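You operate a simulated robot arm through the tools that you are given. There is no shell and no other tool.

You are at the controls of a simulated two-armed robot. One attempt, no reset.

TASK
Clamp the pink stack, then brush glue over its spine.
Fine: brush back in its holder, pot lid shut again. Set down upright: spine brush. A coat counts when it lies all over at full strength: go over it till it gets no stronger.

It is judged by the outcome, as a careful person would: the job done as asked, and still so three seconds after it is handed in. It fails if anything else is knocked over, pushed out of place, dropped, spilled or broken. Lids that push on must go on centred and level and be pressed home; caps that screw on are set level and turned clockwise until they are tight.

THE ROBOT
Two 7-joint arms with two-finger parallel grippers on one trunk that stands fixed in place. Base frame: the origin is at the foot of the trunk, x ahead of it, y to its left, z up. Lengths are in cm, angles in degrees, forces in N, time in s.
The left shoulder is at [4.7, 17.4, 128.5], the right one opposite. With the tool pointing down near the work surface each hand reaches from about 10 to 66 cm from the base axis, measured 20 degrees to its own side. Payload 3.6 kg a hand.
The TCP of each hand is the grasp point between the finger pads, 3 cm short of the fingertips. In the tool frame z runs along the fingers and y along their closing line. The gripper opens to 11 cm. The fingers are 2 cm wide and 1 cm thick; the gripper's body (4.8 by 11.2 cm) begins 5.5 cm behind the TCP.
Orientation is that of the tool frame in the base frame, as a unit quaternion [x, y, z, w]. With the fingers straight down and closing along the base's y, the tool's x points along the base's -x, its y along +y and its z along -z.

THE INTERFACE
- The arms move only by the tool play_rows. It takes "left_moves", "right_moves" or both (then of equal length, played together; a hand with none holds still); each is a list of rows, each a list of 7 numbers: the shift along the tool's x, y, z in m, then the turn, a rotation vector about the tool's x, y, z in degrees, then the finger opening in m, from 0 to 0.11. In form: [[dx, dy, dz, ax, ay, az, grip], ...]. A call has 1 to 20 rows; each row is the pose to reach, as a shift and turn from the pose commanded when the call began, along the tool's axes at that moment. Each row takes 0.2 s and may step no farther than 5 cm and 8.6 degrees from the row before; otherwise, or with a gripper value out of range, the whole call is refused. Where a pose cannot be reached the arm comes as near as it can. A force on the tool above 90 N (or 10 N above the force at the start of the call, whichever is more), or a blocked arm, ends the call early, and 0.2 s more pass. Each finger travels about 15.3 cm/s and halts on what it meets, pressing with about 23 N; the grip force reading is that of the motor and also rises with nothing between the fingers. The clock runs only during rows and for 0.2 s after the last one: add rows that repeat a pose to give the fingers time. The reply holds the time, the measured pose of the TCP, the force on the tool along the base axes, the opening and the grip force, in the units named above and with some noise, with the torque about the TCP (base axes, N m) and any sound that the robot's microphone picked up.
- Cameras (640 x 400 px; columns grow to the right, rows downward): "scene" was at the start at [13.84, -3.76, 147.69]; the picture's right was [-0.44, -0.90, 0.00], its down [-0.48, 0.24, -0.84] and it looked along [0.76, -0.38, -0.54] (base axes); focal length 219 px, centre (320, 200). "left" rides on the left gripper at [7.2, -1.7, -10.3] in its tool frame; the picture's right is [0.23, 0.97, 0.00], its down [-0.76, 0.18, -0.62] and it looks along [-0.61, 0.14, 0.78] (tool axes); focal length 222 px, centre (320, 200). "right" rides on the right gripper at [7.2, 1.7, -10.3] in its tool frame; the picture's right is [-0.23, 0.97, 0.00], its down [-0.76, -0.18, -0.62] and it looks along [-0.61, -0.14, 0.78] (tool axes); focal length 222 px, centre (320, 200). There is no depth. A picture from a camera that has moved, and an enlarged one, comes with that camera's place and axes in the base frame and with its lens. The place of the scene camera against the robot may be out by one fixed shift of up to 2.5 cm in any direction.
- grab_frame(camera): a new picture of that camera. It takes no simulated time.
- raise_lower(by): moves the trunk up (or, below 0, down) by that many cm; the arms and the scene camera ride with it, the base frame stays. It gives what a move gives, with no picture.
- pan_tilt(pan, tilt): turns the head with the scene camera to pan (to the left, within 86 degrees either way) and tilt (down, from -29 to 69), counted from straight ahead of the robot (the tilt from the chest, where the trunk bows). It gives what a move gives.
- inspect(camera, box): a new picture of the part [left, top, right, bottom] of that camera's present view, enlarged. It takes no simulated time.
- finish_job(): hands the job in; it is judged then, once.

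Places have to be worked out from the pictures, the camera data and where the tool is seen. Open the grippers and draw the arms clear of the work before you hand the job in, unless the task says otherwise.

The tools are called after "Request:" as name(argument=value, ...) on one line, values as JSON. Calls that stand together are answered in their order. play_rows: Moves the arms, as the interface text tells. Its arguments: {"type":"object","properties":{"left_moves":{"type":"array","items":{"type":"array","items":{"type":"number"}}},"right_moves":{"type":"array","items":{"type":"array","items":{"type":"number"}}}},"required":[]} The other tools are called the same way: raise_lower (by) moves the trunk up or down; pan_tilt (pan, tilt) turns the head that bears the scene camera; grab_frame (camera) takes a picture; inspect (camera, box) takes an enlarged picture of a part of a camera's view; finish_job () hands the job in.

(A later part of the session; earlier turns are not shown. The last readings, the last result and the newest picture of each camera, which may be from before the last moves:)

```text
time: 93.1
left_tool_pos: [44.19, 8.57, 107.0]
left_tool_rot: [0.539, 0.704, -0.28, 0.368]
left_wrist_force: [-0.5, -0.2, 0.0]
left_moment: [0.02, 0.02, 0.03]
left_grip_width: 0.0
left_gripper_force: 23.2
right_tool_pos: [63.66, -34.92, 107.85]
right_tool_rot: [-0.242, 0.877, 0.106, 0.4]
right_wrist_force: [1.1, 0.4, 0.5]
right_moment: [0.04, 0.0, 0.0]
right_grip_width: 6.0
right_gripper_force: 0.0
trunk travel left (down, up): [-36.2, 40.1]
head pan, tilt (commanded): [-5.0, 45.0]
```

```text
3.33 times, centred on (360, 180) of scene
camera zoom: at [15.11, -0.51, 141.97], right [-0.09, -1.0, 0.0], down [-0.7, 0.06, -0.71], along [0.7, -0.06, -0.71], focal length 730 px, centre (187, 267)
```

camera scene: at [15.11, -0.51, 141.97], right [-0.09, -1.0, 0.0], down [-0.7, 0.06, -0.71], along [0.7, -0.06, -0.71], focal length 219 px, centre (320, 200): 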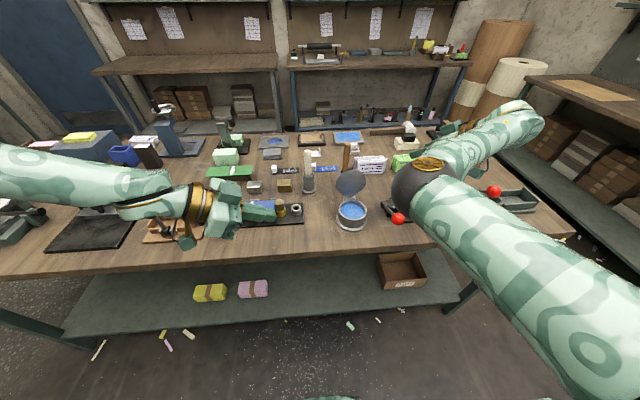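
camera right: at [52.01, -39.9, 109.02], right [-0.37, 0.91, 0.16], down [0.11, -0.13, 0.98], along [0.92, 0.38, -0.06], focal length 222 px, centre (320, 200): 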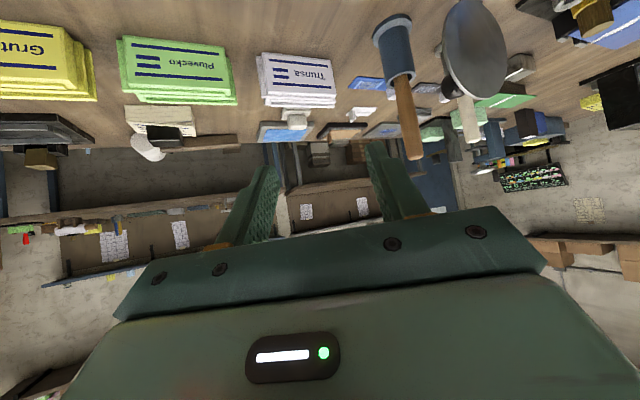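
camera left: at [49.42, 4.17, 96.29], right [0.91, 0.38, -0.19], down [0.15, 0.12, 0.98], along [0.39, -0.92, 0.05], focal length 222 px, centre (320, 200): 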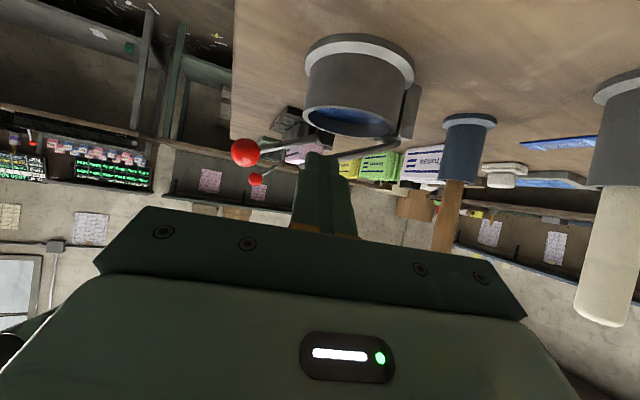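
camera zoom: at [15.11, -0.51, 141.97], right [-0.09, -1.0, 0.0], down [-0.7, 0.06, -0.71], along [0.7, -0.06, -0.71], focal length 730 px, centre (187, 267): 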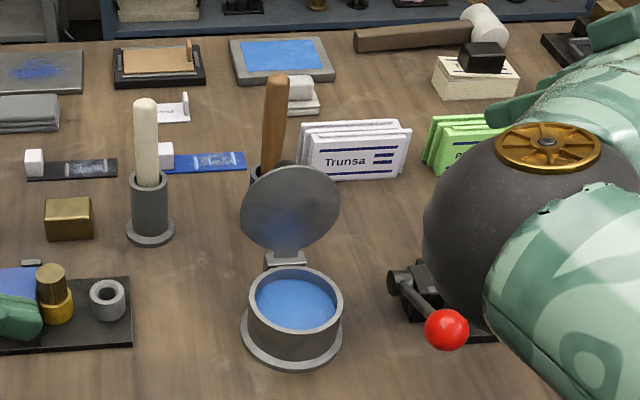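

The brush handle top is at ≈[75.65,-14.95,103.1] and holder rim at ≈[75.0,-14.8,92.5]. I move the open right hand to a pre-grasp 10 cm back along the tool axis, and raise the left hand for clearance.

Request:
play_rows(left_moves=[[-0.0164, 0, -0.0114, 0, 0, 0, 0.0], [-0.0328, 0, -0.0228, 0, 0, 0, 0.0], [-0.0492, 0, -0.0342, 0, 0, 0, 0.0], [-0.0656, 0, -0.0456, 0, 0, 0, 0.0], [-0.082, 0, -0.057, 0, 0, 0, 0.0], [-0.082, 0, -0.057, 0, 0, 0, 0.0]], right_moves=[[-0.0145, 0.0226, 0.0211, 0, 0, 0, 0.06], [-0.0291, 0.0451, 0.0423, 0, 0, 0, 0.06], [-0.0436, 0.0677, 0.0634, 0, 0, 0, 0.06], [-0.0582, 0.0902, 0.0846, 0, 0, 0, 0.06], [-0.0727, 0.1128, 0.1057, 0, 0, 0, 0.06], [-0.0727, 0.1128, 0.1057, 0, 0, 0, 0.06]])

Request:
grab_frame(camera="right")

Request:
grab_frame(camera="scene")

```text
time: 94.5
left_tool_pos: [44.0, 8.57, 116.93]
left_tool_rot: [0.539, 0.704, -0.281, 0.368]
left_wrist_force: [0.2, 0.1, 0.1]
left_moment: [0.01, 0.0, 0.01]
left_grip_width: 0.02
left_gripper_force: 22.7
right_tool_pos: [68.97, -18.48, 106.1]
right_tool_rot: [-0.243, 0.877, 0.107, 0.4]
right_wrist_force: [0.7, -0.4, 0.0]
right_moment: [0.01, -0.02, -0.01]
right_grip_width: 6.02
right_gripper_force: 0.0
trunk travel left (down, up): [-36.2, 40.1]
head pan, tilt (commanded): [-5.0, 45.0]
```

```text
taken
camera right: at [57.19, -23.52, 107.3], right [-0.37, 0.91, 0.17], down [0.11, -0.13, 0.98], along [0.92, 0.38, -0.06], focal length 222 px, centre (320, 200)
```

right: 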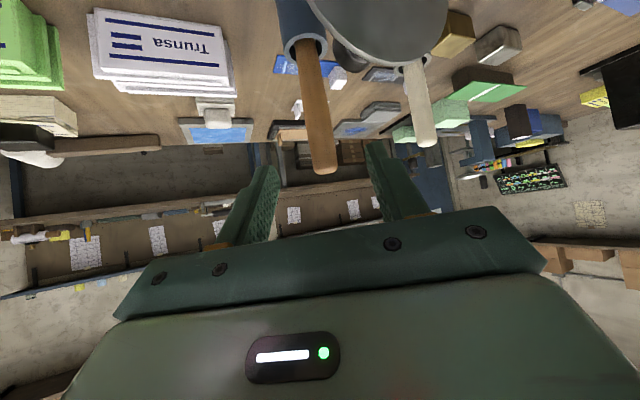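

```text
taken
camera scene: at [15.11, -0.48, 141.97], right [-0.09, -1.0, 0.0], down [-0.7, 0.06, -0.71], along [0.7, -0.06, -0.71], focal length 219 px, centre (320, 200)
```

scene: 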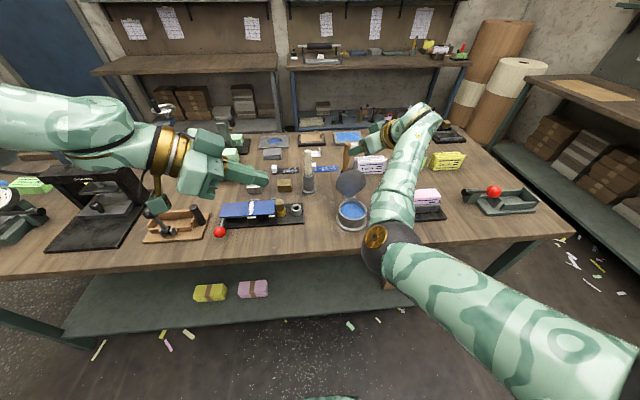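

The handle is centred between the open fingers. I advance along the tool axis to the grip point [75.5,-14.9,99.8].

Request:
play_rows(right_moves=[[0, -0.0005, 0.025, 0, 0, 0, 0.06], [-0.0005, -0.001, 0.05, 0, 0, 0, 0.06], [-0.001, -0.0015, 0.075, 0, 0, 0, 0.06], [-0.0013, -0.002, 0.0973, 0, 0, 0, 0.06], [-0.0013, -0.002, 0.0973, 0, 0, 0, 0.06]])

Request:
grab_frame(camera="right")

Request:
inspect(camera="scene", box=[310, 120, 450, 240])

```text
time: 95.7
left_tool_pos: [43.99, 8.54, 116.96]
left_tool_rot: [0.539, 0.704, -0.28, 0.368]
left_wrist_force: [-0.7, -0.7, -0.2]
left_moment: [0.02, 0.01, 0.0]
left_grip_width: 0.0
left_gripper_force: 23.2
right_tool_pos: [75.2, -14.79, 99.79]
right_tool_rot: [-0.244, 0.877, 0.107, 0.401]
right_wrist_force: [-0.5, -0.7, 0.1]
right_moment: [0.01, -0.01, 0.04]
right_grip_width: 5.99
right_gripper_force: 0.0
trunk travel left (down, up): [-36.2, 40.1]
head pan, tilt (commanded): [-5.0, 45.0]
```

```text
taken
camera right: at [63.49, -19.85, 101.0], right [-0.37, 0.91, 0.16], down [0.11, -0.13, 0.98], along [0.92, 0.38, -0.05], focal length 222 px, centre (320, 200)
```

right: 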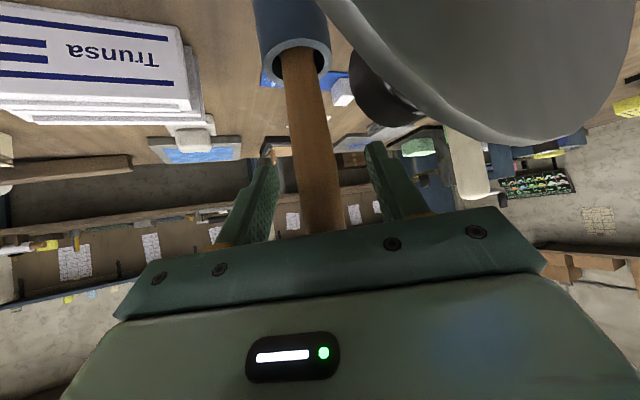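

```text
3.33 times, centred on (380, 180) of scene
camera zoom: at [15.06, -0.44, 141.97], right [-0.09, -1.0, 0.0], down [-0.7, 0.06, -0.71], along [0.7, -0.06, -0.71], focal length 730 px, centre (120, 267)
```

zoom: 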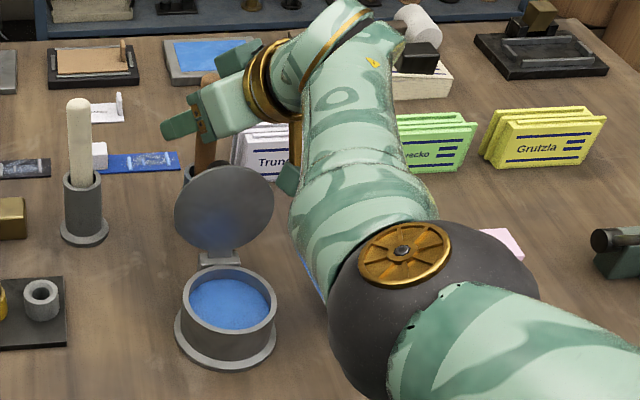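

The handle lies between the fingers. I close the grip on it.

Request:
play_rows(right_moves=[[0, 0, 0, 0, 0, 0, 0.04], [0, 0, 0, 0, 0, 0, 0.025], [0, 0, 0, 0, 0, 0, 0.015], [0, 0, 0, 0, 0, 0, 0.012], [0, 0, 0, 0, 0, 0, 0.012]])

Request:
grab_frame(camera="right")

```text
time: 96.9
left_tool_pos: [43.98, 8.41, 116.86]
left_tool_rot: [0.539, 0.704, -0.28, 0.367]
left_wrist_force: [-0.2, -0.7, 0.1]
left_moment: [0.01, 0.02, 0.04]
left_grip_width: 0.0
left_gripper_force: 22.7
right_tool_pos: [75.12, -14.76, 99.77]
right_tool_rot: [-0.242, 0.877, 0.107, 0.401]
right_wrist_force: [0.2, 0.0, 0.7]
right_moment: [-0.03, -0.01, 0.02]
right_grip_width: 2.16
right_gripper_force: 23.5
trunk travel left (down, up): [-36.2, 40.1]
head pan, tilt (commanded): [-5.0, 45.0]
```

```text
taken
camera right: at [63.49, -19.87, 100.97], right [-0.37, 0.91, 0.16], down [0.11, -0.13, 0.98], along [0.92, 0.38, -0.05], focal length 222 px, centre (320, 200)
```

right: 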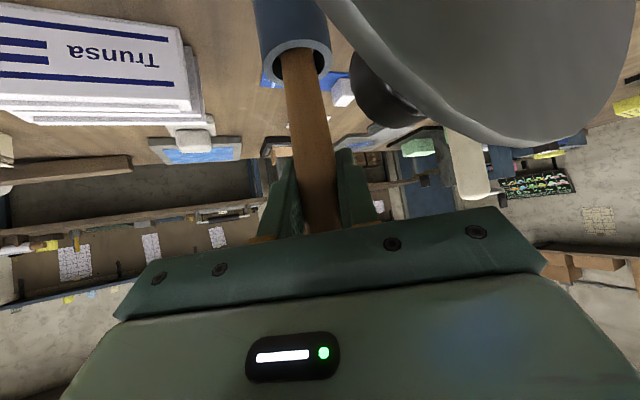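

The handle is gripped (2.16 cm) at TCP [75.12,-14.76,99.77] – I'll note that for the return. I lift it straight up by raising the trunk 14 cm.

Request:
raise_lower(by=7)

Request:
grab_frame(camera="right")

Request:
raise_lower(by=7)

Request:
grab_frame(camera="right")

Request:
inspect(camera="scene", box=[290, 100, 430, 260])

```text
time: 98.0
left_tool_pos: [44.26, 8.56, 123.94]
left_tool_rot: [0.539, 0.704, -0.281, 0.367]
left_wrist_force: [0.0, -0.3, -0.3]
left_moment: [0.02, -0.04, -0.01]
left_grip_width: 0.01
left_gripper_force: 22.9
right_tool_pos: [75.24, -14.94, 106.8]
right_tool_rot: [-0.243, 0.877, 0.107, 0.4]
right_wrist_force: [-0.2, 1.5, -1.0]
right_moment: [0.01, -0.02, 0.01]
right_grip_width: 2.16
right_gripper_force: 23.1
trunk travel left (down, up): [-43.2, 33.1]
head pan, tilt (commanded): [-5.0, 45.0]
```

```text
taken
camera right: at [63.58, -19.95, 108.04], right [-0.37, 0.91, 0.16], down [0.11, -0.13, 0.98], along [0.92, 0.38, -0.06], focal length 222 px, centre (320, 200)
```

right: 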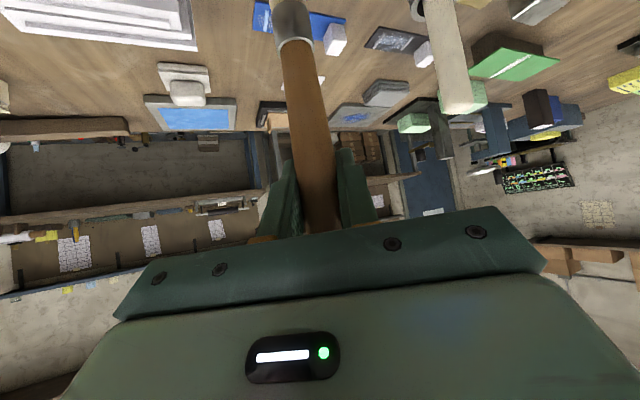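

```text
time: 99.1
left_tool_pos: [44.19, 8.47, 130.91]
left_tool_rot: [0.538, 0.704, -0.28, 0.368]
left_wrist_force: [0.2, -0.3, -0.9]
left_moment: [0.0, 0.02, -0.02]
left_grip_width: 0.0
left_gripper_force: 23.8
right_tool_pos: [74.93, -14.9, 115.25]
right_tool_rot: [-0.244, 0.873, 0.105, 0.409]
right_wrist_force: [0.1, -0.6, -1.0]
right_moment: [-0.01, 0.0, -0.04]
right_grip_width: 2.17
right_gripper_force: 23.1
trunk travel left (down, up): [-50.2, 26.1]
head pan, tilt (commanded): [-5.0, 45.0]
```

```text
taken
camera right: at [63.17, -19.96, 116.24], right [-0.37, 0.91, 0.16], down [0.09, -0.13, 0.99], along [0.92, 0.38, -0.04], focal length 222 px, centre (320, 200)
```

right: 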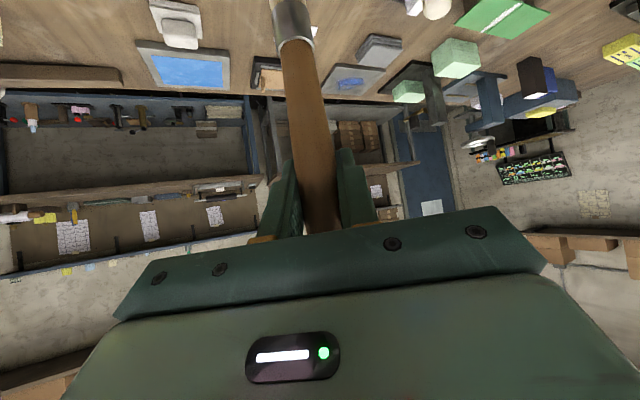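

```text
2.50 times, centred on (360, 180) of scene
camera zoom: at [11.86, -0.48, 156.07], right [-0.09, -1.0, 0.0], down [-0.7, 0.06, -0.71], along [0.7, -0.06, -0.71], focal length 548 px, centre (220, 250)
```

zoom: 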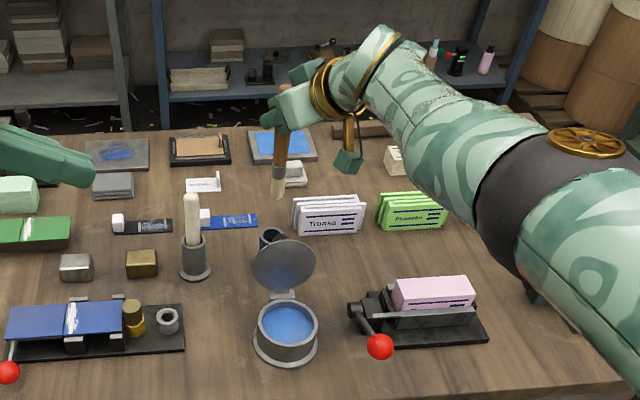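

The brush (ferrule with pale bristles) is out of its holder. I zoom in to measure where its tip is relative to the hand.

Request:
inspect(camera="scene", box=[330, 120, 390, 190])

Request:
inspect(camera="right", box=[240, 0, 400, 240])

Request:
grab_frame(camera="left")

```text
5.71 times, centred on (360, 155) of scene
camera zoom: at [11.86, -0.48, 156.07], right [-0.09, -1.0, 0.0], down [-0.7, 0.06, -0.71], along [0.7, -0.06, -0.71], focal length 1251 px, centre (91, 457)
```

zoom: 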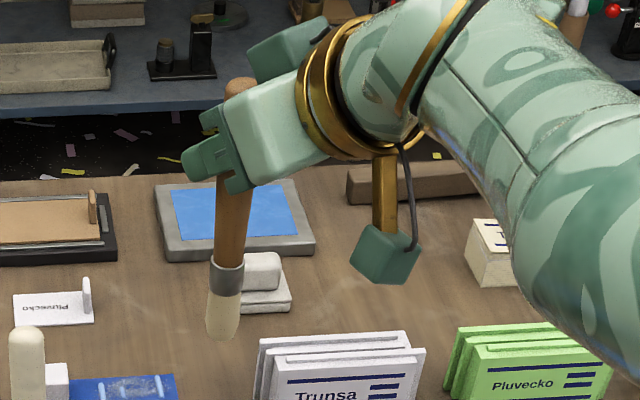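

```text
1.67 times, centred on (320, 120) of right
camera zoom: at [63.17, -19.96, 116.24], right [-0.37, 0.91, 0.16], down [0.09, -0.13, 0.99], along [0.92, 0.38, -0.04], focal length 370 px, centre (320, 333)
```

zoom: 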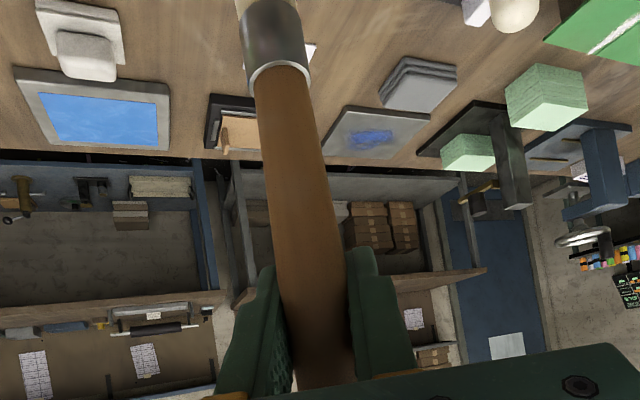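

```text
taken
camera left: at [39.3, 20.24, 130.84], right [0.91, 0.38, -0.19], down [0.15, 0.12, 0.98], along [0.4, -0.92, 0.05], focal length 222 px, centre (320, 200)
```

left: 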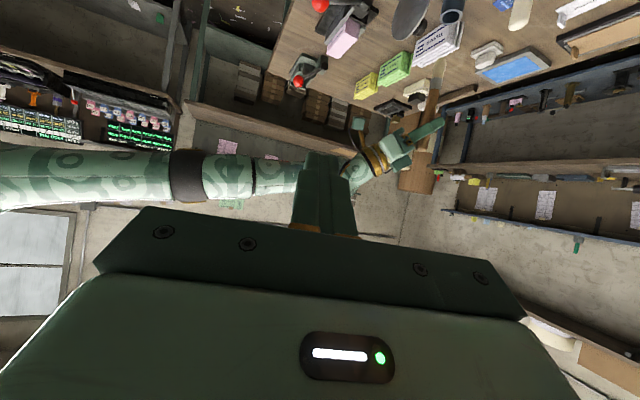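

Measured: bristle tip is ≈14.7 cm below the TCP, bristles ≈4.3 cm long and ≈2.1 cm wide, brush vertical. I carry it around the right of the open lid: first to [69,-29,114.5] with yaw 45°.

Request:
play_rows(right_moves=[[0.014, -0.015, -0.015, -1.9, 0, -1.6, 0.012], [0.028, -0.03, -0.03, -3.8, 0, -3.3, 0.012], [0.0425, -0.045, -0.0445, -5.7, 0, -4.9, 0.012], [0.057, -0.06, -0.059, -7.5, 0, -6.5, 0.012], [0.071, -0.075, -0.074, -9.4, -0.1, -8.2, 0.012], [0.085, -0.0899, -0.0889, -11.3, -0.1, -9.8, 0.012], [0.085, -0.0899, -0.0889, -11.3, -0.1, -9.8, 0.012]])

Request:
grab_frame(camera="scene")

```text
time: 100.7
left_tool_pos: [44.14, 8.52, 130.91]
left_tool_rot: [0.539, 0.703, -0.282, 0.368]
left_wrist_force: [-1.0, 0.3, 0.2]
left_moment: [-0.01, 0.01, 0.03]
left_grip_width: 0.0
left_gripper_force: 22.7
right_tool_pos: [70.19, -29.51, 114.24]
right_tool_rot: [-0.358, 0.834, 0.155, 0.391]
right_wrist_force: [-0.4, 0.7, -0.9]
right_moment: [0.03, -0.02, -0.01]
right_grip_width: 2.13
right_gripper_force: 22.7
right hand out of reach, approached as far as the arm can: row 1, 2, 3, 4, 5, 6, 7
trunk travel left (down, up): [-50.2, 26.1]
head pan, tilt (commanded): [-5.0, 45.0]
```

```text
taken
camera scene: at [11.85, -0.41, 156.08], right [-0.09, -1.0, 0.0], down [-0.7, 0.06, -0.71], along [0.7, -0.06, -0.71], focal length 219 px, centre (320, 200)
```

scene: 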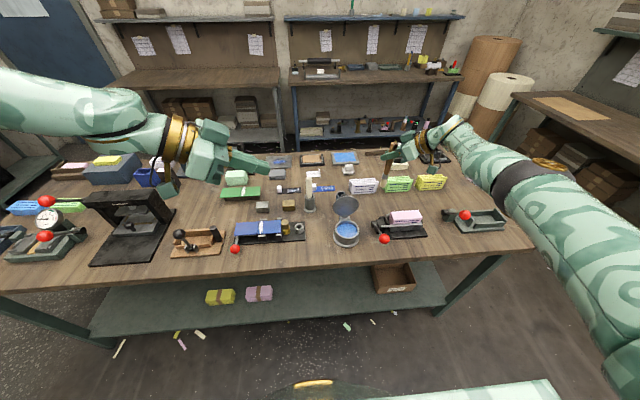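

Fine. Next I bring it back over the bench right of the pot: to [60,-27,111] with yaw 72°.

Request:
play_rows(right_moves=[[0.0115, 0.0183, -0.0042, -4.1, -0.1, -3.5, 0.012], [0.0229, 0.0366, -0.0084, -8.2, -0.2, -7.0, 0.012], [0.0344, 0.0548, -0.0126, -12.4, -0.3, -10.5, 0.012], [0.0458, 0.0731, -0.0168, -16.5, -0.5, -14.0, 0.012], [0.0573, 0.0914, -0.021, -20.6, -0.6, -17.5, 0.012], [0.0573, 0.0914, -0.021, -20.6, -0.6, -17.5, 0.012]])

Request:
grab_frame(camera="right")

Request:
inspect(camera="scene", box=[300, 130, 460, 260])

```text
time: 102.1
left_tool_pos: [44.26, 8.55, 130.96]
left_tool_rot: [0.539, 0.704, -0.28, 0.368]
left_wrist_force: [-0.4, -0.9, 0.5]
left_moment: [-0.01, -0.02, 0.0]
left_grip_width: 0.0
left_gripper_force: 23.0
right_tool_pos: [62.8, -27.79, 110.27]
right_tool_rot: [-0.543, 0.727, 0.243, 0.344]
right_wrist_force: [-0.1, 1.0, -0.5]
right_moment: [0.01, -0.02, 0.02]
right_grip_width: 2.12
right_gripper_force: 23.7
right hand out of reach, approached as far as the arm can: row 1, 2, 3, 4, 5, 6
trunk travel left (down, up): [-50.2, 26.1]
head pan, tilt (commanded): [-5.0, 45.0]
```

```text
taken
camera right: at [57.39, -39.44, 111.35], right [-0.89, 0.43, 0.15], down [0.15, -0.03, 0.99], along [0.43, 0.9, -0.04], focal length 222 px, centre (320, 200)
```

right: 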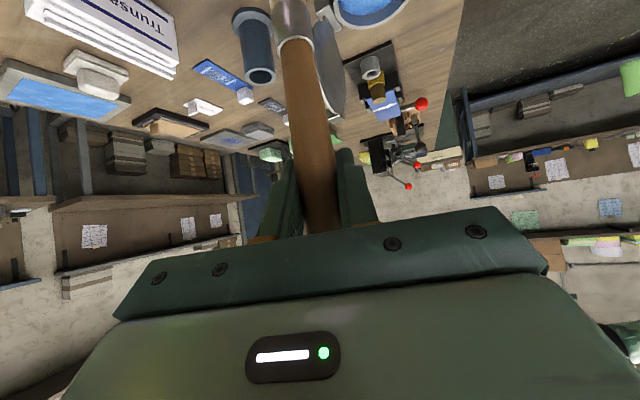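

```text
3.08 times, centred on (380, 195) of scene
camera zoom: at [11.82, -0.49, 156.08], right [-0.09, -1.0, 0.0], down [-0.7, 0.06, -0.71], along [0.7, -0.06, -0.71], focal length 674 px, centre (135, 215)
```

zoom: 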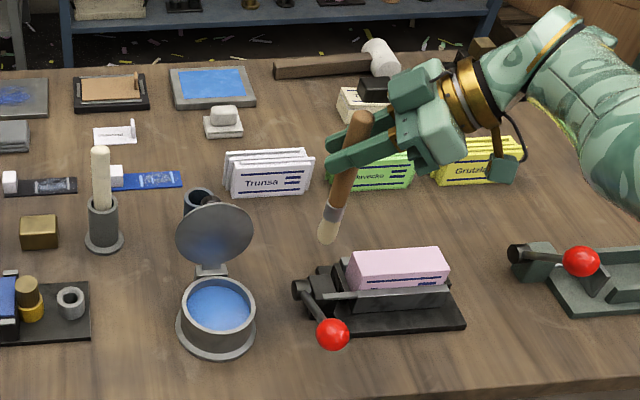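

The brush hangs clear between press and pot. I move it toward the pot: TCP to [59,-20,107] (tip ≈2 cm above the rim).

Request:
play_rows(right_moves=[[-0.0042, 0.015, 0.0173, 0, 0, 0, 0.012], [-0.0084, 0.0299, 0.0346, 0, 0, 0, 0.012], [-0.0125, 0.0449, 0.0518, 0, 0, 0, 0.012], [-0.0167, 0.0598, 0.0691, 0, 0, 0, 0.012], [-0.0167, 0.0598, 0.0691, 0, 0, 0, 0.012]])

Request:
inspect(camera="scene", box=[300, 150, 420, 260])

Request:
grab_frame(camera="right")

```text
time: 103.3
left_tool_pos: [44.14, 8.47, 131.04]
left_tool_rot: [0.539, 0.704, -0.28, 0.368]
left_wrist_force: [0.6, 0.2, -0.1]
left_moment: [-0.02, -0.01, 0.03]
left_grip_width: 0.0
left_gripper_force: 22.6
right_tool_pos: [62.89, -20.63, 105.2]
right_tool_rot: [-0.543, 0.727, 0.242, 0.344]
right_wrist_force: [0.7, -0.6, -0.6]
right_moment: [0.02, 0.0, 0.0]
right_grip_width: 2.11
right_gripper_force: 23.0
right hand out of reach, approached as far as the arm can: row 1, 2, 3, 4, 5
trunk travel left (down, up): [-50.2, 26.1]
head pan, tilt (commanded): [-5.0, 45.0]
```

```text
3.64 times, centred on (360, 205) of scene
camera zoom: at [11.81, -0.52, 156.08], right [-0.09, -1.0, 0.0], down [-0.7, 0.06, -0.71], along [0.7, -0.06, -0.71], focal length 796 px, centre (174, 182)
```

zoom: 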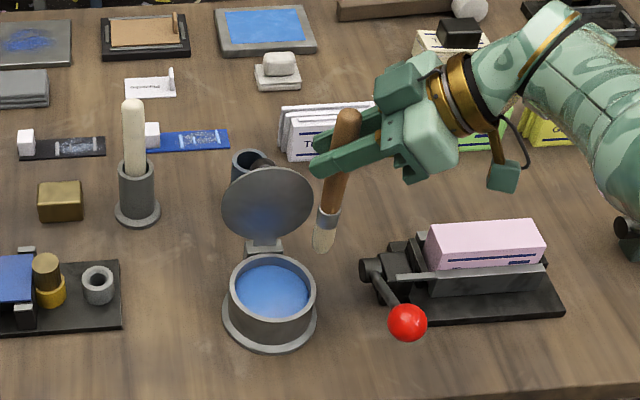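

```text
taken
camera right: at [57.46, -32.21, 106.22], right [-0.89, 0.43, 0.15], down [0.15, -0.03, 0.99], along [0.43, 0.9, -0.04], focal length 222 px, centre (320, 200)
```

right: 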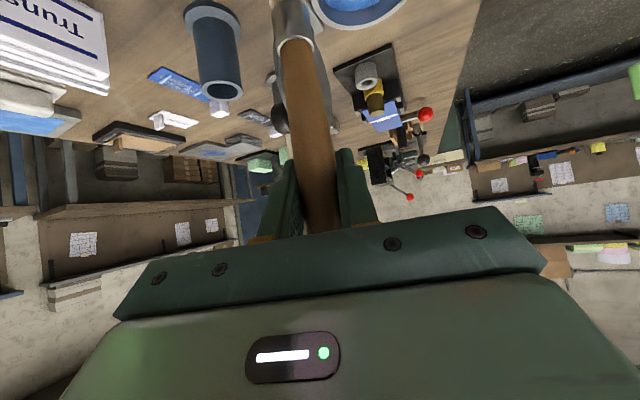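

The arm reports its reach limit and did not come in x. I try a small step in -x and slightly up to see whether it frees itself.

Request:
play_rows(right_moves=[[-0.0042, 0.0096, -0.0089, 0, 0, 0, 0.012], [-0.0084, 0.0191, -0.0177, 0, 0, 0, 0.012], [-0.0084, 0.0191, -0.0177, 0, 0, 0, 0.012]])

Request:
grab_frame(camera="scene")

```text
time: 104.1
left_tool_pos: [44.26, 8.53, 131.06]
left_tool_rot: [0.538, 0.704, -0.28, 0.368]
left_wrist_force: [0.2, -0.2, 0.1]
left_moment: [-0.03, 0.01, 0.0]
left_grip_width: 0.01
left_gripper_force: 23.2
right_tool_pos: [63.06, -21.0, 106.0]
right_tool_rot: [-0.542, 0.727, 0.242, 0.345]
right_wrist_force: [0.5, 0.6, -1.0]
right_moment: [-0.02, -0.02, 0.0]
right_grip_width: 2.08
right_gripper_force: 22.9
right hand out of reach, approached as far as the arm can: row 1, 2, 3
trunk travel left (down, up): [-50.2, 26.1]
head pan, tilt (commanded): [-5.0, 45.0]
```

```text
taken
camera scene: at [11.83, -0.46, 156.08], right [-0.09, -1.0, 0.0], down [-0.7, 0.06, -0.71], along [0.7, -0.06, -0.71], focal length 219 px, centre (320, 200)
```

scene: 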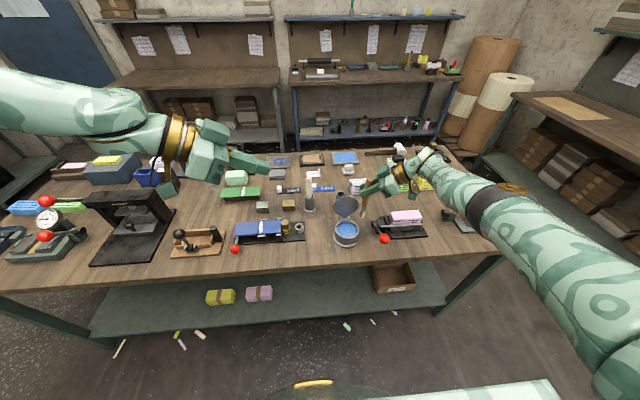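

The arm is fully stretched (elbow straight), so it cannot retract along that line. I yaw the tool back toward 42° in place, which needs the elbow to bend.

Request:
play_rows(right_moves=[[0, 0, -0.004, 4.6, 0.1, 3.9, 0.012], [0, 0, -0.008, 9.2, 0.2, 7.8, 0.012], [0, 0, -0.012, 13.7, 0.4, 11.6, 0.012], [0, 0, -0.016, 18.3, 0.5, 15.5, 0.012], [0, 0, -0.02, 22.9, 0.6, 19.4, 0.012], [0, 0, -0.02, 22.9, 0.6, 19.4, 0.012]])

Request:
grab_frame(camera="scene")

```text
time: 105.5
left_tool_pos: [44.12, 8.48, 130.9]
left_tool_rot: [0.539, 0.704, -0.28, 0.368]
left_wrist_force: [-0.7, 0.3, -0.4]
left_moment: [-0.01, -0.06, 0.02]
left_grip_width: 0.0
left_gripper_force: 23.0
right_tool_pos: [69.05, -24.23, 104.63]
right_tool_rot: [-0.335, 0.843, 0.145, 0.396]
right_wrist_force: [0.8, -1.1, 0.3]
right_moment: [0.03, 0.01, 0.0]
right_grip_width: 2.1
right_gripper_force: 23.6
right hand out of reach, approached as far as the arm can: row 1, 2, 3, 4, 5, 6
trunk travel left (down, up): [-50.2, 26.1]
head pan, tilt (commanded): [-5.0, 45.0]
```

```text
taken
camera scene: at [11.82, -0.47, 156.08], right [-0.09, -1.0, 0.0], down [-0.7, 0.06, -0.71], along [0.7, -0.06, -0.71], focal length 219 px, centre (320, 200)
```

scene: 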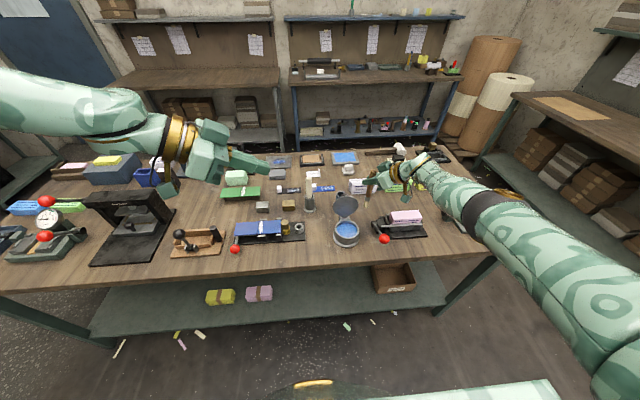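

The elbow stays straight. I command a target well inside the reach and hold it over many rows so the arm can work its elbow bent, with the brush kept clear to the right of the lid.

Request:
play_rows(right_moves=[[0.0064, 0.0187, -0.0252, 0, 0, 0, 0.012], [0.0128, 0.0374, -0.0505, 0, 0, 0, 0.012], [0.0191, 0.0561, -0.0757, 0, 0, 0, 0.012], [0.0255, 0.0748, -0.101, 0, 0, 0, 0.012], [0.0255, 0.0748, -0.101, 0, 0, 0, 0.012], [0.0255, 0.0748, -0.101, 0, 0, 0, 0.012], [0.0255, 0.0748, -0.101, 0, 0, 0, 0.012], [0.0255, 0.0748, -0.101, 0, 0, 0, 0.012]])

Request:
grab_frame(camera="scene")

```text
time: 107.3
left_tool_pos: [44.08, 8.46, 130.96]
left_tool_rot: [0.539, 0.705, -0.279, 0.368]
left_wrist_force: [-0.4, 0.3, -0.5]
left_moment: [0.03, -0.01, 0.02]
left_grip_width: 0.03
left_gripper_force: 23.3
right_tool_pos: [68.8, -26.11, 105.0]
right_tool_rot: [-0.335, 0.843, 0.145, 0.396]
right_wrist_force: [-1.0, 0.7, -0.8]
right_moment: [0.0, 0.01, -0.03]
right_grip_width: 2.1
right_gripper_force: 23.1
right hand out of reach, approached as far as the arm can: row 1, 2, 3, 4, 5, 6, 7, 8
trunk travel left (down, up): [-50.2, 26.1]
head pan, tilt (commanded): [-5.0, 45.0]
```

```text
taken
camera scene: at [11.82, -0.47, 156.08], right [-0.09, -1.0, 0.0], down [-0.7, 0.06, -0.71], along [0.7, -0.06, -0.71], focal length 219 px, centre (320, 200)
```

scene: 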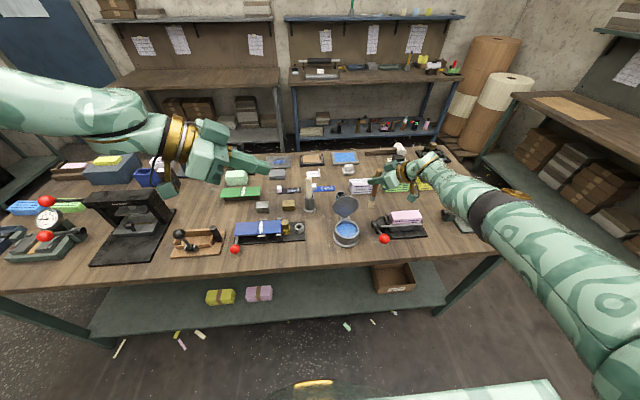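

Still straight. Moving the hand upward should make the elbow flex (it bends that way); I raise the hand 12 cm first, then pull in.

Request:
play_rows(right_moves=[[-0.0229, -0.0006, -0.0194, 0, 0, 0, 0.012], [-0.0459, -0.0013, -0.0387, 0, 0, 0, 0.012], [-0.0688, -0.0019, -0.0581, 0, 0, 0, 0.012], [-0.0918, -0.0025, -0.0775, 0, 0, 0, 0.012], [-0.088, 0.016, -0.104, 0, 0, 0, 0.012], [-0.085, 0.036, -0.124, 0, 0, 0, 0.012], [-0.082, 0.056, -0.144, 0, 0, 0, 0.012], [-0.078, 0.076, -0.164, 0, 0, 0, 0.012], [-0.078, 0.076, -0.164, 0, 0, 0, 0.012]])

Request:
grab_frame(camera="scene")

```text
time: 109.3
left_tool_pos: [44.21, 8.5, 130.89]
left_tool_rot: [0.539, 0.704, -0.281, 0.368]
left_wrist_force: [-0.3, -0.2, -0.5]
left_moment: [0.0, 0.0, -0.02]
left_grip_width: 0.0
left_gripper_force: 23.2
right_tool_pos: [71.9, -29.4, 121.16]
right_tool_rot: [-0.335, 0.843, 0.145, 0.395]
right_wrist_force: [0.0, -1.1, -0.9]
right_moment: [0.0, 0.04, 0.01]
right_grip_width: 2.1
right_gripper_force: 23.0
right hand out of reach, approached as far as the arm can: row 1, 2, 3, 4, 5, 6, 7, 8, 9
trunk travel left (down, up): [-50.2, 26.1]
head pan, tilt (commanded): [-5.0, 45.0]
```

```text
taken
camera scene: at [11.83, -0.46, 156.08], right [-0.09, -1.0, 0.0], down [-0.7, 0.06, -0.71], along [0.7, -0.06, -0.71], focal length 219 px, centre (320, 200)
```

scene: 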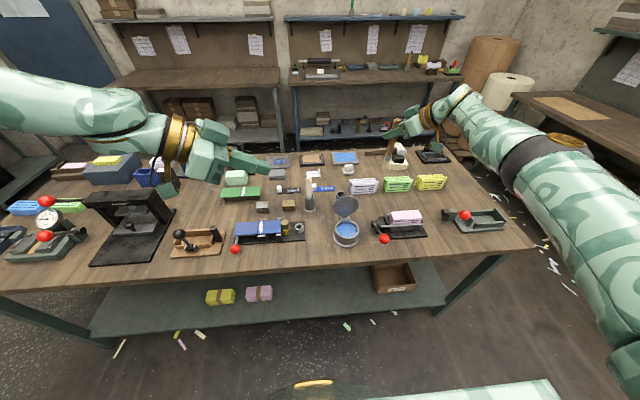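

Still extended. I try the opposite sense: a downward move with some inward pull, to see which direction frees the elbow.

Request:
play_rows(right_moves=[[0.0167, 0.0065, 0.0052, 0, 0, 0, 0.012], [0.0333, 0.013, 0.0104, 0, 0, 0, 0.012], [0.05, 0.0195, 0.0157, 0, 0, 0, 0.012], [0.0667, 0.026, 0.0209, 0, 0, 0, 0.012], [0.0834, 0.0325, 0.0261, 0, 0, 0, 0.012], [0.0834, 0.0325, 0.0261, 0, 0, 0, 0.012]])

```text
time: 110.7
left_tool_pos: [44.14, 8.51, 131.04]
left_tool_rot: [0.539, 0.704, -0.28, 0.368]
left_wrist_force: [0.3, -0.1, 0.4]
left_moment: [-0.02, 0.02, -0.04]
left_grip_width: 0.0
left_gripper_force: 23.6
right_tool_pos: [70.11, -30.16, 112.17]
right_tool_rot: [-0.336, 0.843, 0.145, 0.395]
right_wrist_force: [0.4, 0.0, -0.7]
right_moment: [-0.03, 0.02, -0.02]
right_grip_width: 2.13
right_gripper_force: 23.5
right hand out of reach, approached as far as the arm can: row 1, 2, 3, 4, 5, 6
trunk travel left (down, up): [-50.2, 26.1]
head pan, tilt (commanded): [-5.0, 45.0]
```

No change. I try a sideways (+y) move with inward pull.

Request:
play_rows(right_moves=[[-0.007, 0.02, -0.001, 0, 0, 0, 0.012], [-0.0105, 0.042, -0.001, 0, 0, 0, 0.012], [-0.013, 0.065, -0.004, 0, 0, 0, 0.012], [-0.0125, 0.084, -0.015, 0, 0, 0, 0.012], [-0.0125, 0.084, -0.015, 0, 0, 0, 0.012]])

Request:
grab_frame(camera="scene")

```text
time: 111.9
left_tool_pos: [44.2, 8.39, 130.99]
left_tool_rot: [0.539, 0.704, -0.281, 0.368]
left_wrist_force: [-0.5, -0.3, -0.6]
left_moment: [0.04, 0.02, -0.02]
left_grip_width: 0.0
left_gripper_force: 23.5
right_tool_pos: [71.13, -26.14, 111.62]
right_tool_rot: [-0.335, 0.843, 0.144, 0.396]
right_wrist_force: [0.1, 0.2, 0.1]
right_moment: [-0.03, -0.03, 0.01]
right_grip_width: 2.11
right_gripper_force: 22.7
right hand out of reach, approached as far as the arm can: row 1, 2, 3, 4, 5
trunk travel left (down, up): [-50.2, 26.1]
head pan, tilt (commanded): [-5.0, 45.0]
```

```text
taken
camera scene: at [11.83, -0.48, 156.08], right [-0.09, -1.0, 0.0], down [-0.7, 0.06, -0.71], along [0.7, -0.06, -0.71], focal length 219 px, centre (320, 200)
```

scene: 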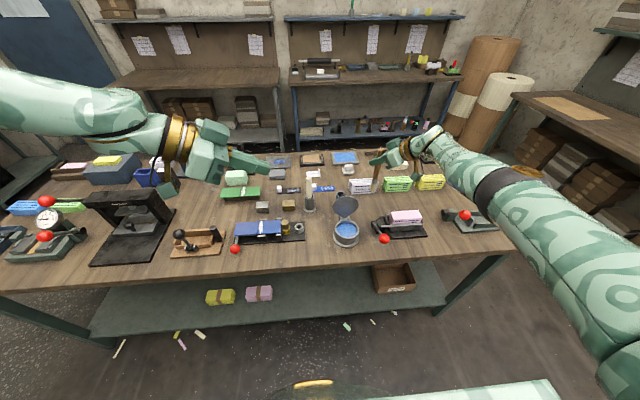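

The elbow actually sits outward and nearly straight; a wrist/joint limit seems involved. I retrace toward a pose that worked before: [63.7,-34.9,121.8] relative to this trunk height, yaw 30°.

Request:
play_rows(right_moves=[[-0.001, -0.004, -0.038, 2.1, 0, 1.8, 0.012], [-0.002, -0.008, -0.077, 4.2, 0.1, 3.5, 0.012], [-0.003, -0.012, -0.115, 6.3, 0.1, 5.3, 0.012], [-0.0037, -0.0157, -0.1535, 8.4, 0.2, 7.1, 0.012], [-0.0037, -0.0157, -0.1535, 8.4, 0.2, 7.1, 0.012], [-0.0037, -0.0157, -0.1535, 8.4, 0.2, 7.1, 0.012]])

Request:
grab_frame(camera="scene")

```text
time: 113.3
left_tool_pos: [44.25, 8.41, 130.98]
left_tool_rot: [0.539, 0.704, -0.28, 0.368]
left_wrist_force: [-0.6, 0.0, -1.0]
left_moment: [-0.01, -0.02, 0.01]
left_grip_width: 0.0
left_gripper_force: 23.0
right_tool_pos: [71.6, -38.01, 121.78]
right_tool_rot: [-0.253, 0.871, 0.107, 0.408]
right_wrist_force: [0.4, 0.5, -0.7]
right_moment: [0.02, 0.03, -0.02]
right_grip_width: 2.09
right_gripper_force: 23.3
right hand out of reach, approached as far as the arm can: row 1, 2, 3, 4, 5, 6
trunk travel left (down, up): [-50.2, 26.1]
head pan, tilt (commanded): [-5.0, 45.0]
```

```text
taken
camera scene: at [11.81, -0.51, 156.08], right [-0.09, -1.0, 0.0], down [-0.7, 0.06, -0.71], along [0.7, -0.06, -0.71], focal length 219 px, centre (320, 200)
```

scene: 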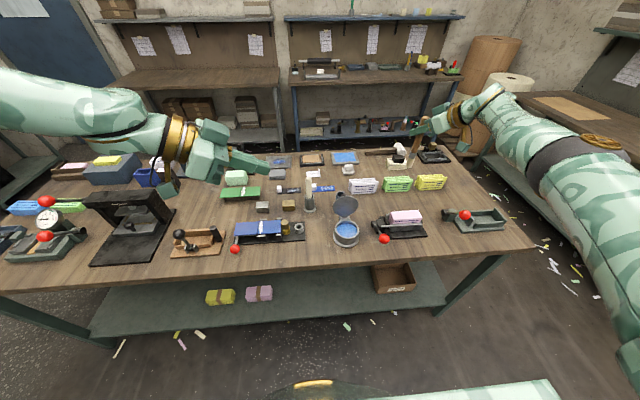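

The arm is stretched to its full 60.7 cm and the solver can't bend it. At yaw ≈90° the pot is reachable even with a straight arm (and the trunk can do the vertical dipping). I swing to [59,-24,112] with yaw 90°.

Request:
play_rows(right_moves=[[0.0104, 0.0208, 0.0039, -5.0, -0.1, -4.2, 0.012], [0.0208, 0.0417, 0.0079, -10.0, -0.3, -8.5, 0.012], [0.0312, 0.0625, 0.0118, -15.0, -0.4, -12.7, 0.012], [0.0416, 0.0833, 0.0158, -20.0, -0.5, -16.9, 0.012], [0.0519, 0.1042, 0.0197, -25.1, -0.7, -21.2, 0.012], [0.0623, 0.125, 0.0237, -30.1, -0.8, -25.4, 0.012], [0.0727, 0.1458, 0.0276, -35.1, -0.9, -29.6, 0.012], [0.0831, 0.1667, 0.0316, -40.1, -1.1, -33.9, 0.012], [0.0935, 0.1875, 0.0355, -45.1, -1.2, -38.1, 0.012], [0.0935, 0.1875, 0.0355, -45.1, -1.2, -38.1, 0.012]])

Request:
grab_frame(camera="scene")

```text
time: 115.5
left_tool_pos: [44.07, 8.44, 130.93]
left_tool_rot: [0.539, 0.704, -0.28, 0.369]
left_wrist_force: [-0.3, -1.2, -0.3]
left_moment: [0.02, 0.02, 0.02]
left_grip_width: 0.0
left_gripper_force: 23.1
right_tool_pos: [59.44, -24.44, 111.61]
right_tool_rot: [0.649, -0.633, -0.293, -0.303]
right_wrist_force: [0.1, 0.4, -0.8]
right_moment: [0.03, 0.0, 0.01]
right_grip_width: 2.13
right_gripper_force: 22.8
right hand out of reach, approached as far as the arm can: row 1, 2, 3, 4, 5, 6, 7
trunk travel left (down, up): [-50.2, 26.1]
head pan, tilt (commanded): [-5.0, 45.0]
```

```text
taken
camera scene: at [11.81, -0.52, 156.08], right [-0.09, -1.0, 0.0], down [-0.7, 0.06, -0.71], along [0.7, -0.06, -0.71], focal length 219 px, centre (320, 200)
```

scene: 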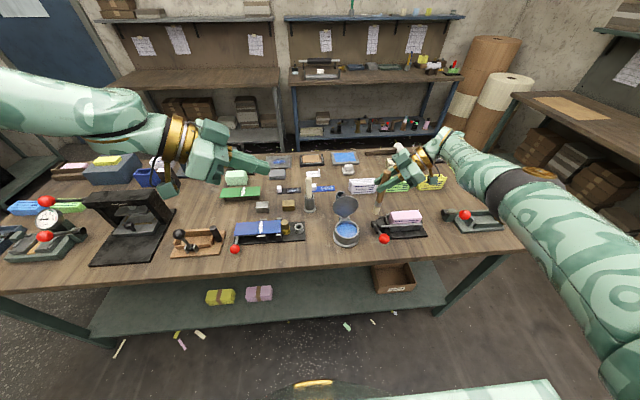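

This pose was reached properly. I move on toward the pot in small steps: first [59,-20,109.5].

Request:
play_rows(right_moves=[[-0.0007, 0.002, 0.0157, 0, 0, 0, 0.012], [-0.0013, 0.003, 0.0313, 0, 0, 0, 0.012], [-0.002, 0.0042, 0.0475, 0, 0, 0, 0.012], [-0.002, 0.0042, 0.0475, 0, 0, 0, 0.012]])

Request:
inspect(camera="scene", box=[300, 140, 440, 260])

```text
time: 116.5
left_tool_pos: [44.07, 8.37, 131.08]
left_tool_rot: [0.539, 0.704, -0.28, 0.368]
left_wrist_force: [0.0, 0.4, 0.0]
left_moment: [0.0, 0.0, 0.0]
left_grip_width: 0.0
left_gripper_force: 22.8
right_tool_pos: [59.41, -20.96, 108.52]
right_tool_rot: [0.649, -0.633, -0.294, -0.302]
right_wrist_force: [0.4, 0.4, -0.9]
right_moment: [-0.01, 0.03, 0.0]
right_grip_width: 2.12
right_gripper_force: 23.0
right hand out of reach, approached as far as the arm can: row 3, 4
trunk travel left (down, up): [-50.2, 26.1]
head pan, tilt (commanded): [-5.0, 45.0]
```

```text
3.33 times, centred on (370, 200) of scene
camera zoom: at [11.81, -0.5, 156.08], right [-0.09, -1.0, 0.0], down [-0.7, 0.06, -0.71], along [0.7, -0.06, -0.71], focal length 730 px, centre (153, 200)
```

zoom: 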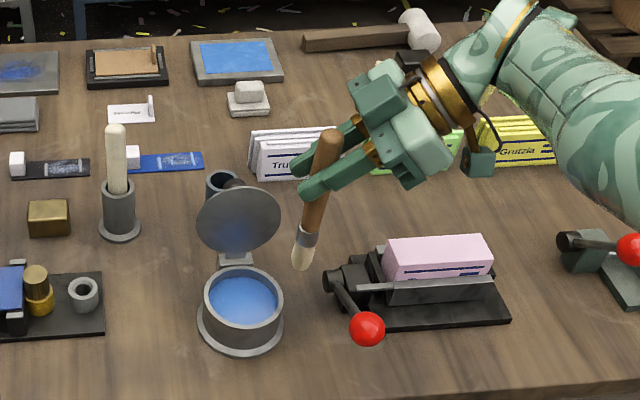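

The arm remains straight, so I use the trunk: raising it 5.5 cm puts the pot position exactly on the straight-arm sphere with the brush above the rim.

Request:
raise_lower(by=5.5)

Request:
play_rows(right_moves=[[0.004, 0.001, 0.022, 0, 0, 0, 0.012], [0.0085, 0.002, 0.044, 0, 0, 0, 0.012], [0.013, 0.003, 0.066, 0, 0, 0, 0.012], [0.0175, 0.0045, 0.0885, 0, 0, 0, 0.012], [0.0175, 0.0045, 0.0885, 0, 0, 0, 0.012]])

Request:
inspect(camera="scene", box=[290, 150, 430, 270])

Request:
grab_frame(camera="right")

```text
time: 117.5
left_tool_pos: [44.2, 8.46, 136.46]
left_tool_rot: [0.539, 0.704, -0.281, 0.368]
left_wrist_force: [0.3, 0.9, -1.0]
left_moment: [-0.01, 0.0, 0.02]
left_grip_width: 0.0
left_gripper_force: 23.1
right_tool_pos: [59.18, -20.8, 114.17]
right_tool_rot: [0.648, -0.634, -0.291, -0.304]
right_wrist_force: [-0.8, 0.4, -0.9]
right_moment: [0.05, 0.01, -0.01]
right_grip_width: 2.09
right_gripper_force: 23.2
trunk travel left (down, up): [-55.7, 20.6]
head pan, tilt (commanded): [-5.0, 45.0]
```

```text
time: 118.7
left_tool_pos: [44.12, 8.53, 136.45]
left_tool_rot: [0.539, 0.704, -0.28, 0.368]
left_wrist_force: [0.1, -0.6, 0.4]
left_moment: [0.0, 0.02, 0.01]
left_grip_width: 0.0
left_gripper_force: 22.9
right_tool_pos: [57.93, -14.8, 108.43]
right_tool_rot: [0.649, -0.634, -0.291, -0.305]
right_wrist_force: [-0.1, 0.1, -0.7]
right_moment: [0.01, -0.01, 0.0]
right_grip_width: 2.1
right_gripper_force: 23.0
right hand out of reach, approached as far as the arm can: row 2, 3, 4, 5
trunk travel left (down, up): [-55.7, 20.6]
head pan, tilt (commanded): [-5.0, 45.0]
```

```text
3.33 times, centred on (360, 210) of scene
camera zoom: at [11.19, -0.5, 161.61], right [-0.09, -1.0, 0.0], down [-0.7, 0.06, -0.71], along [0.7, -0.06, -0.71], focal length 730 px, centre (187, 167)
```

zoom: 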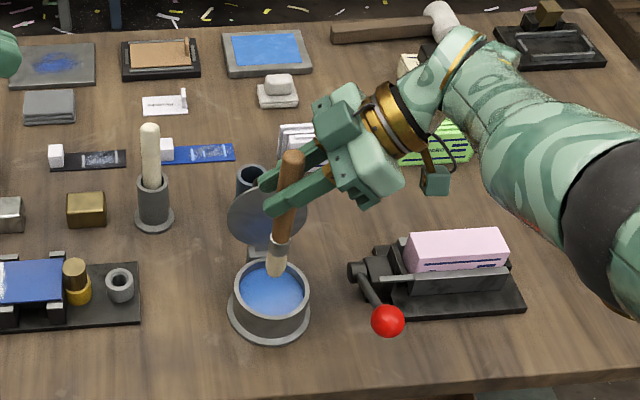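

```text
taken
camera right: at [56.36, -27.47, 109.51], right [-0.98, 0.14, 0.15], down [0.15, 0.02, 0.99], along [0.13, 0.99, -0.04], focal length 222 px, centre (320, 200)
```

right: 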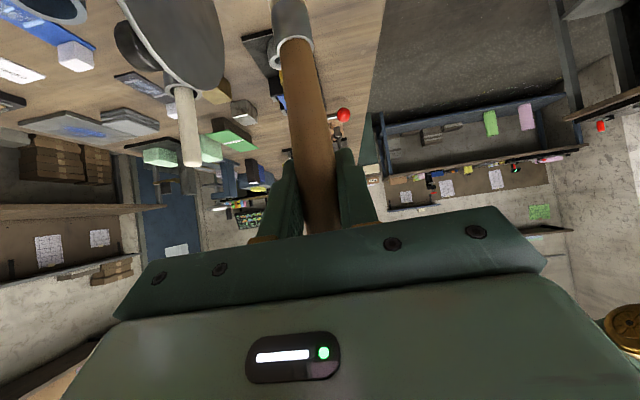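

The brush hangs over the glue (tip ≈[58.1,-14.6,93.7]). I dip by lowering the trunk 7.5 cm.

Request:
raise_lower(by=-7.5)

Request:
inspect(camera="scene", box=[300, 170, 400, 250])

```text
time: 119.8
left_tool_pos: [43.97, 8.52, 128.97]
left_tool_rot: [0.539, 0.703, -0.281, 0.369]
left_wrist_force: [0.9, 0.1, -0.1]
left_moment: [0.03, 0.01, -0.01]
left_grip_width: 0.0
left_gripper_force: 22.9
right_tool_pos: [58.11, -14.7, 101.06]
right_tool_rot: [0.649, -0.632, -0.293, -0.305]
right_wrist_force: [2.2, 3.8, 11.4]
right_moment: [0.43, -0.16, -0.05]
right_grip_width: 2.11
right_gripper_force: 23.1
trunk travel left (down, up): [-48.2, 28.1]
head pan, tilt (commanded): [-5.0, 45.0]
```

```text
5.00 times, centred on (350, 210) of scene
camera zoom: at [12.04, -0.39, 154.09], right [-0.09, -1.0, 0.0], down [-0.7, 0.06, -0.71], along [0.7, -0.06, -0.71], focal length 1095 px, centre (170, 150)
```

zoom: 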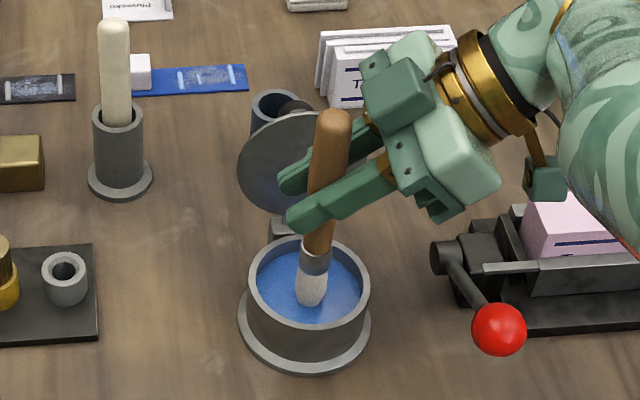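

The brush is in the glue (11 N upward: bristles press the bottom). I lift it out by raising the trunk 8 cm and check the bristles.

Request:
raise_lower(by=8)

Request:
inspect(camera="scene", box=[300, 160, 400, 250])

Request:
inspect(camera="right", box=[240, 0, 360, 100])

```text
time: 121.0
left_tool_pos: [44.17, 8.4, 136.93]
left_tool_rot: [0.539, 0.704, -0.28, 0.368]
left_wrist_force: [-0.5, 0.1, -0.1]
left_moment: [-0.01, -0.03, -0.01]
left_grip_width: 0.0
left_gripper_force: 23.3
right_tool_pos: [58.17, -14.89, 109.37]
right_tool_rot: [0.649, -0.633, -0.289, -0.307]
right_wrist_force: [1.2, -0.1, -0.2]
right_moment: [-0.02, 0.02, -0.02]
right_grip_width: 2.08
right_gripper_force: 22.9
trunk travel left (down, up): [-56.2, 20.1]
head pan, tilt (commanded): [-5.0, 45.0]
```

```text
4.44 times, centred on (350, 205) of scene
camera zoom: at [11.15, -0.48, 162.1], right [-0.09, -1.0, 0.0], down [-0.7, 0.06, -0.71], along [0.7, -0.06, -0.71], focal length 973 px, centre (187, 178)
```

zoom: 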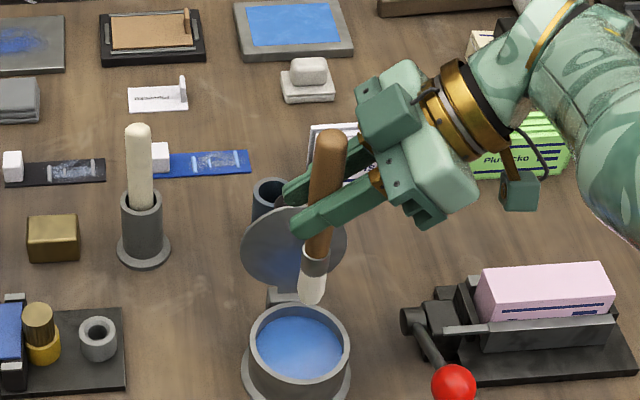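

```text
4.00 times, centred on (300, 50) of right
camera zoom: at [56.54, -27.55, 110.33], right [-0.98, 0.14, 0.14], down [0.15, 0.02, 0.99], along [0.13, 0.99, -0.04], focal length 888 px, centre (400, 800)
```

zoom: 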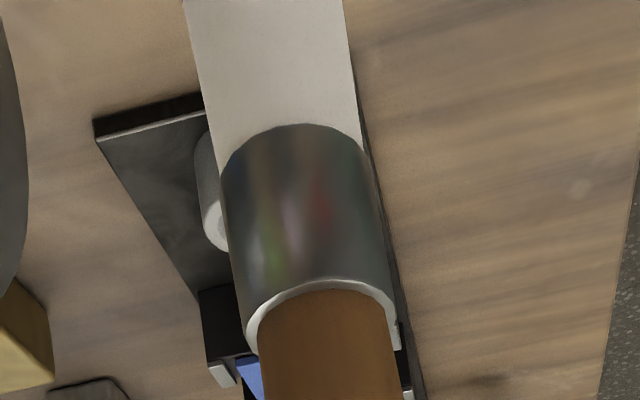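

I zoom closely on the bristles to see whether they took glue.

Request:
inspect(camera="scene", box=[335, 205, 365, 235])

Request:
inspect(camera="scene", box=[320, 195, 380, 255])

```text
13.33 times, centred on (350, 220) of scene
camera zoom: at [11.15, -0.48, 162.1], right [-0.09, -1.0, 0.0], down [-0.7, 0.06, -0.71], along [0.7, -0.06, -0.71], focal length 2920 px, centre (-80, -67)
```

zoom: 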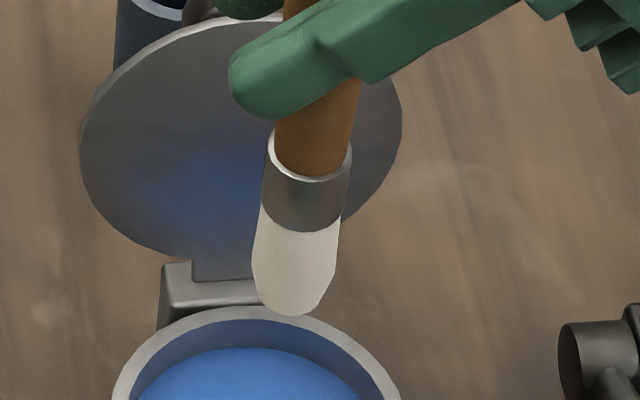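

```text
6.67 times, centred on (350, 225) of scene
camera zoom: at [11.15, -0.48, 162.1], right [-0.09, -1.0, 0.0], down [-0.7, 0.06, -0.71], along [0.7, -0.06, -0.71], focal length 1460 px, centre (120, 33)
```

zoom: 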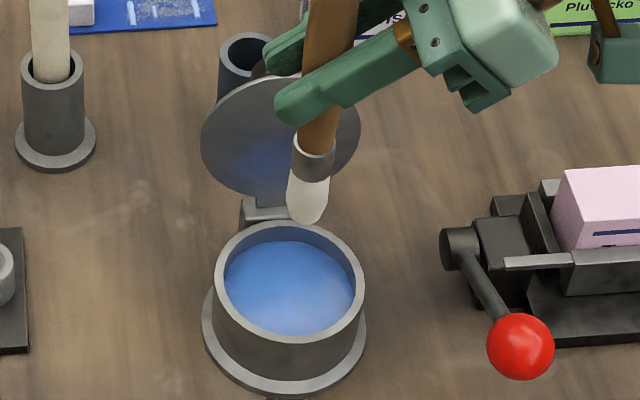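

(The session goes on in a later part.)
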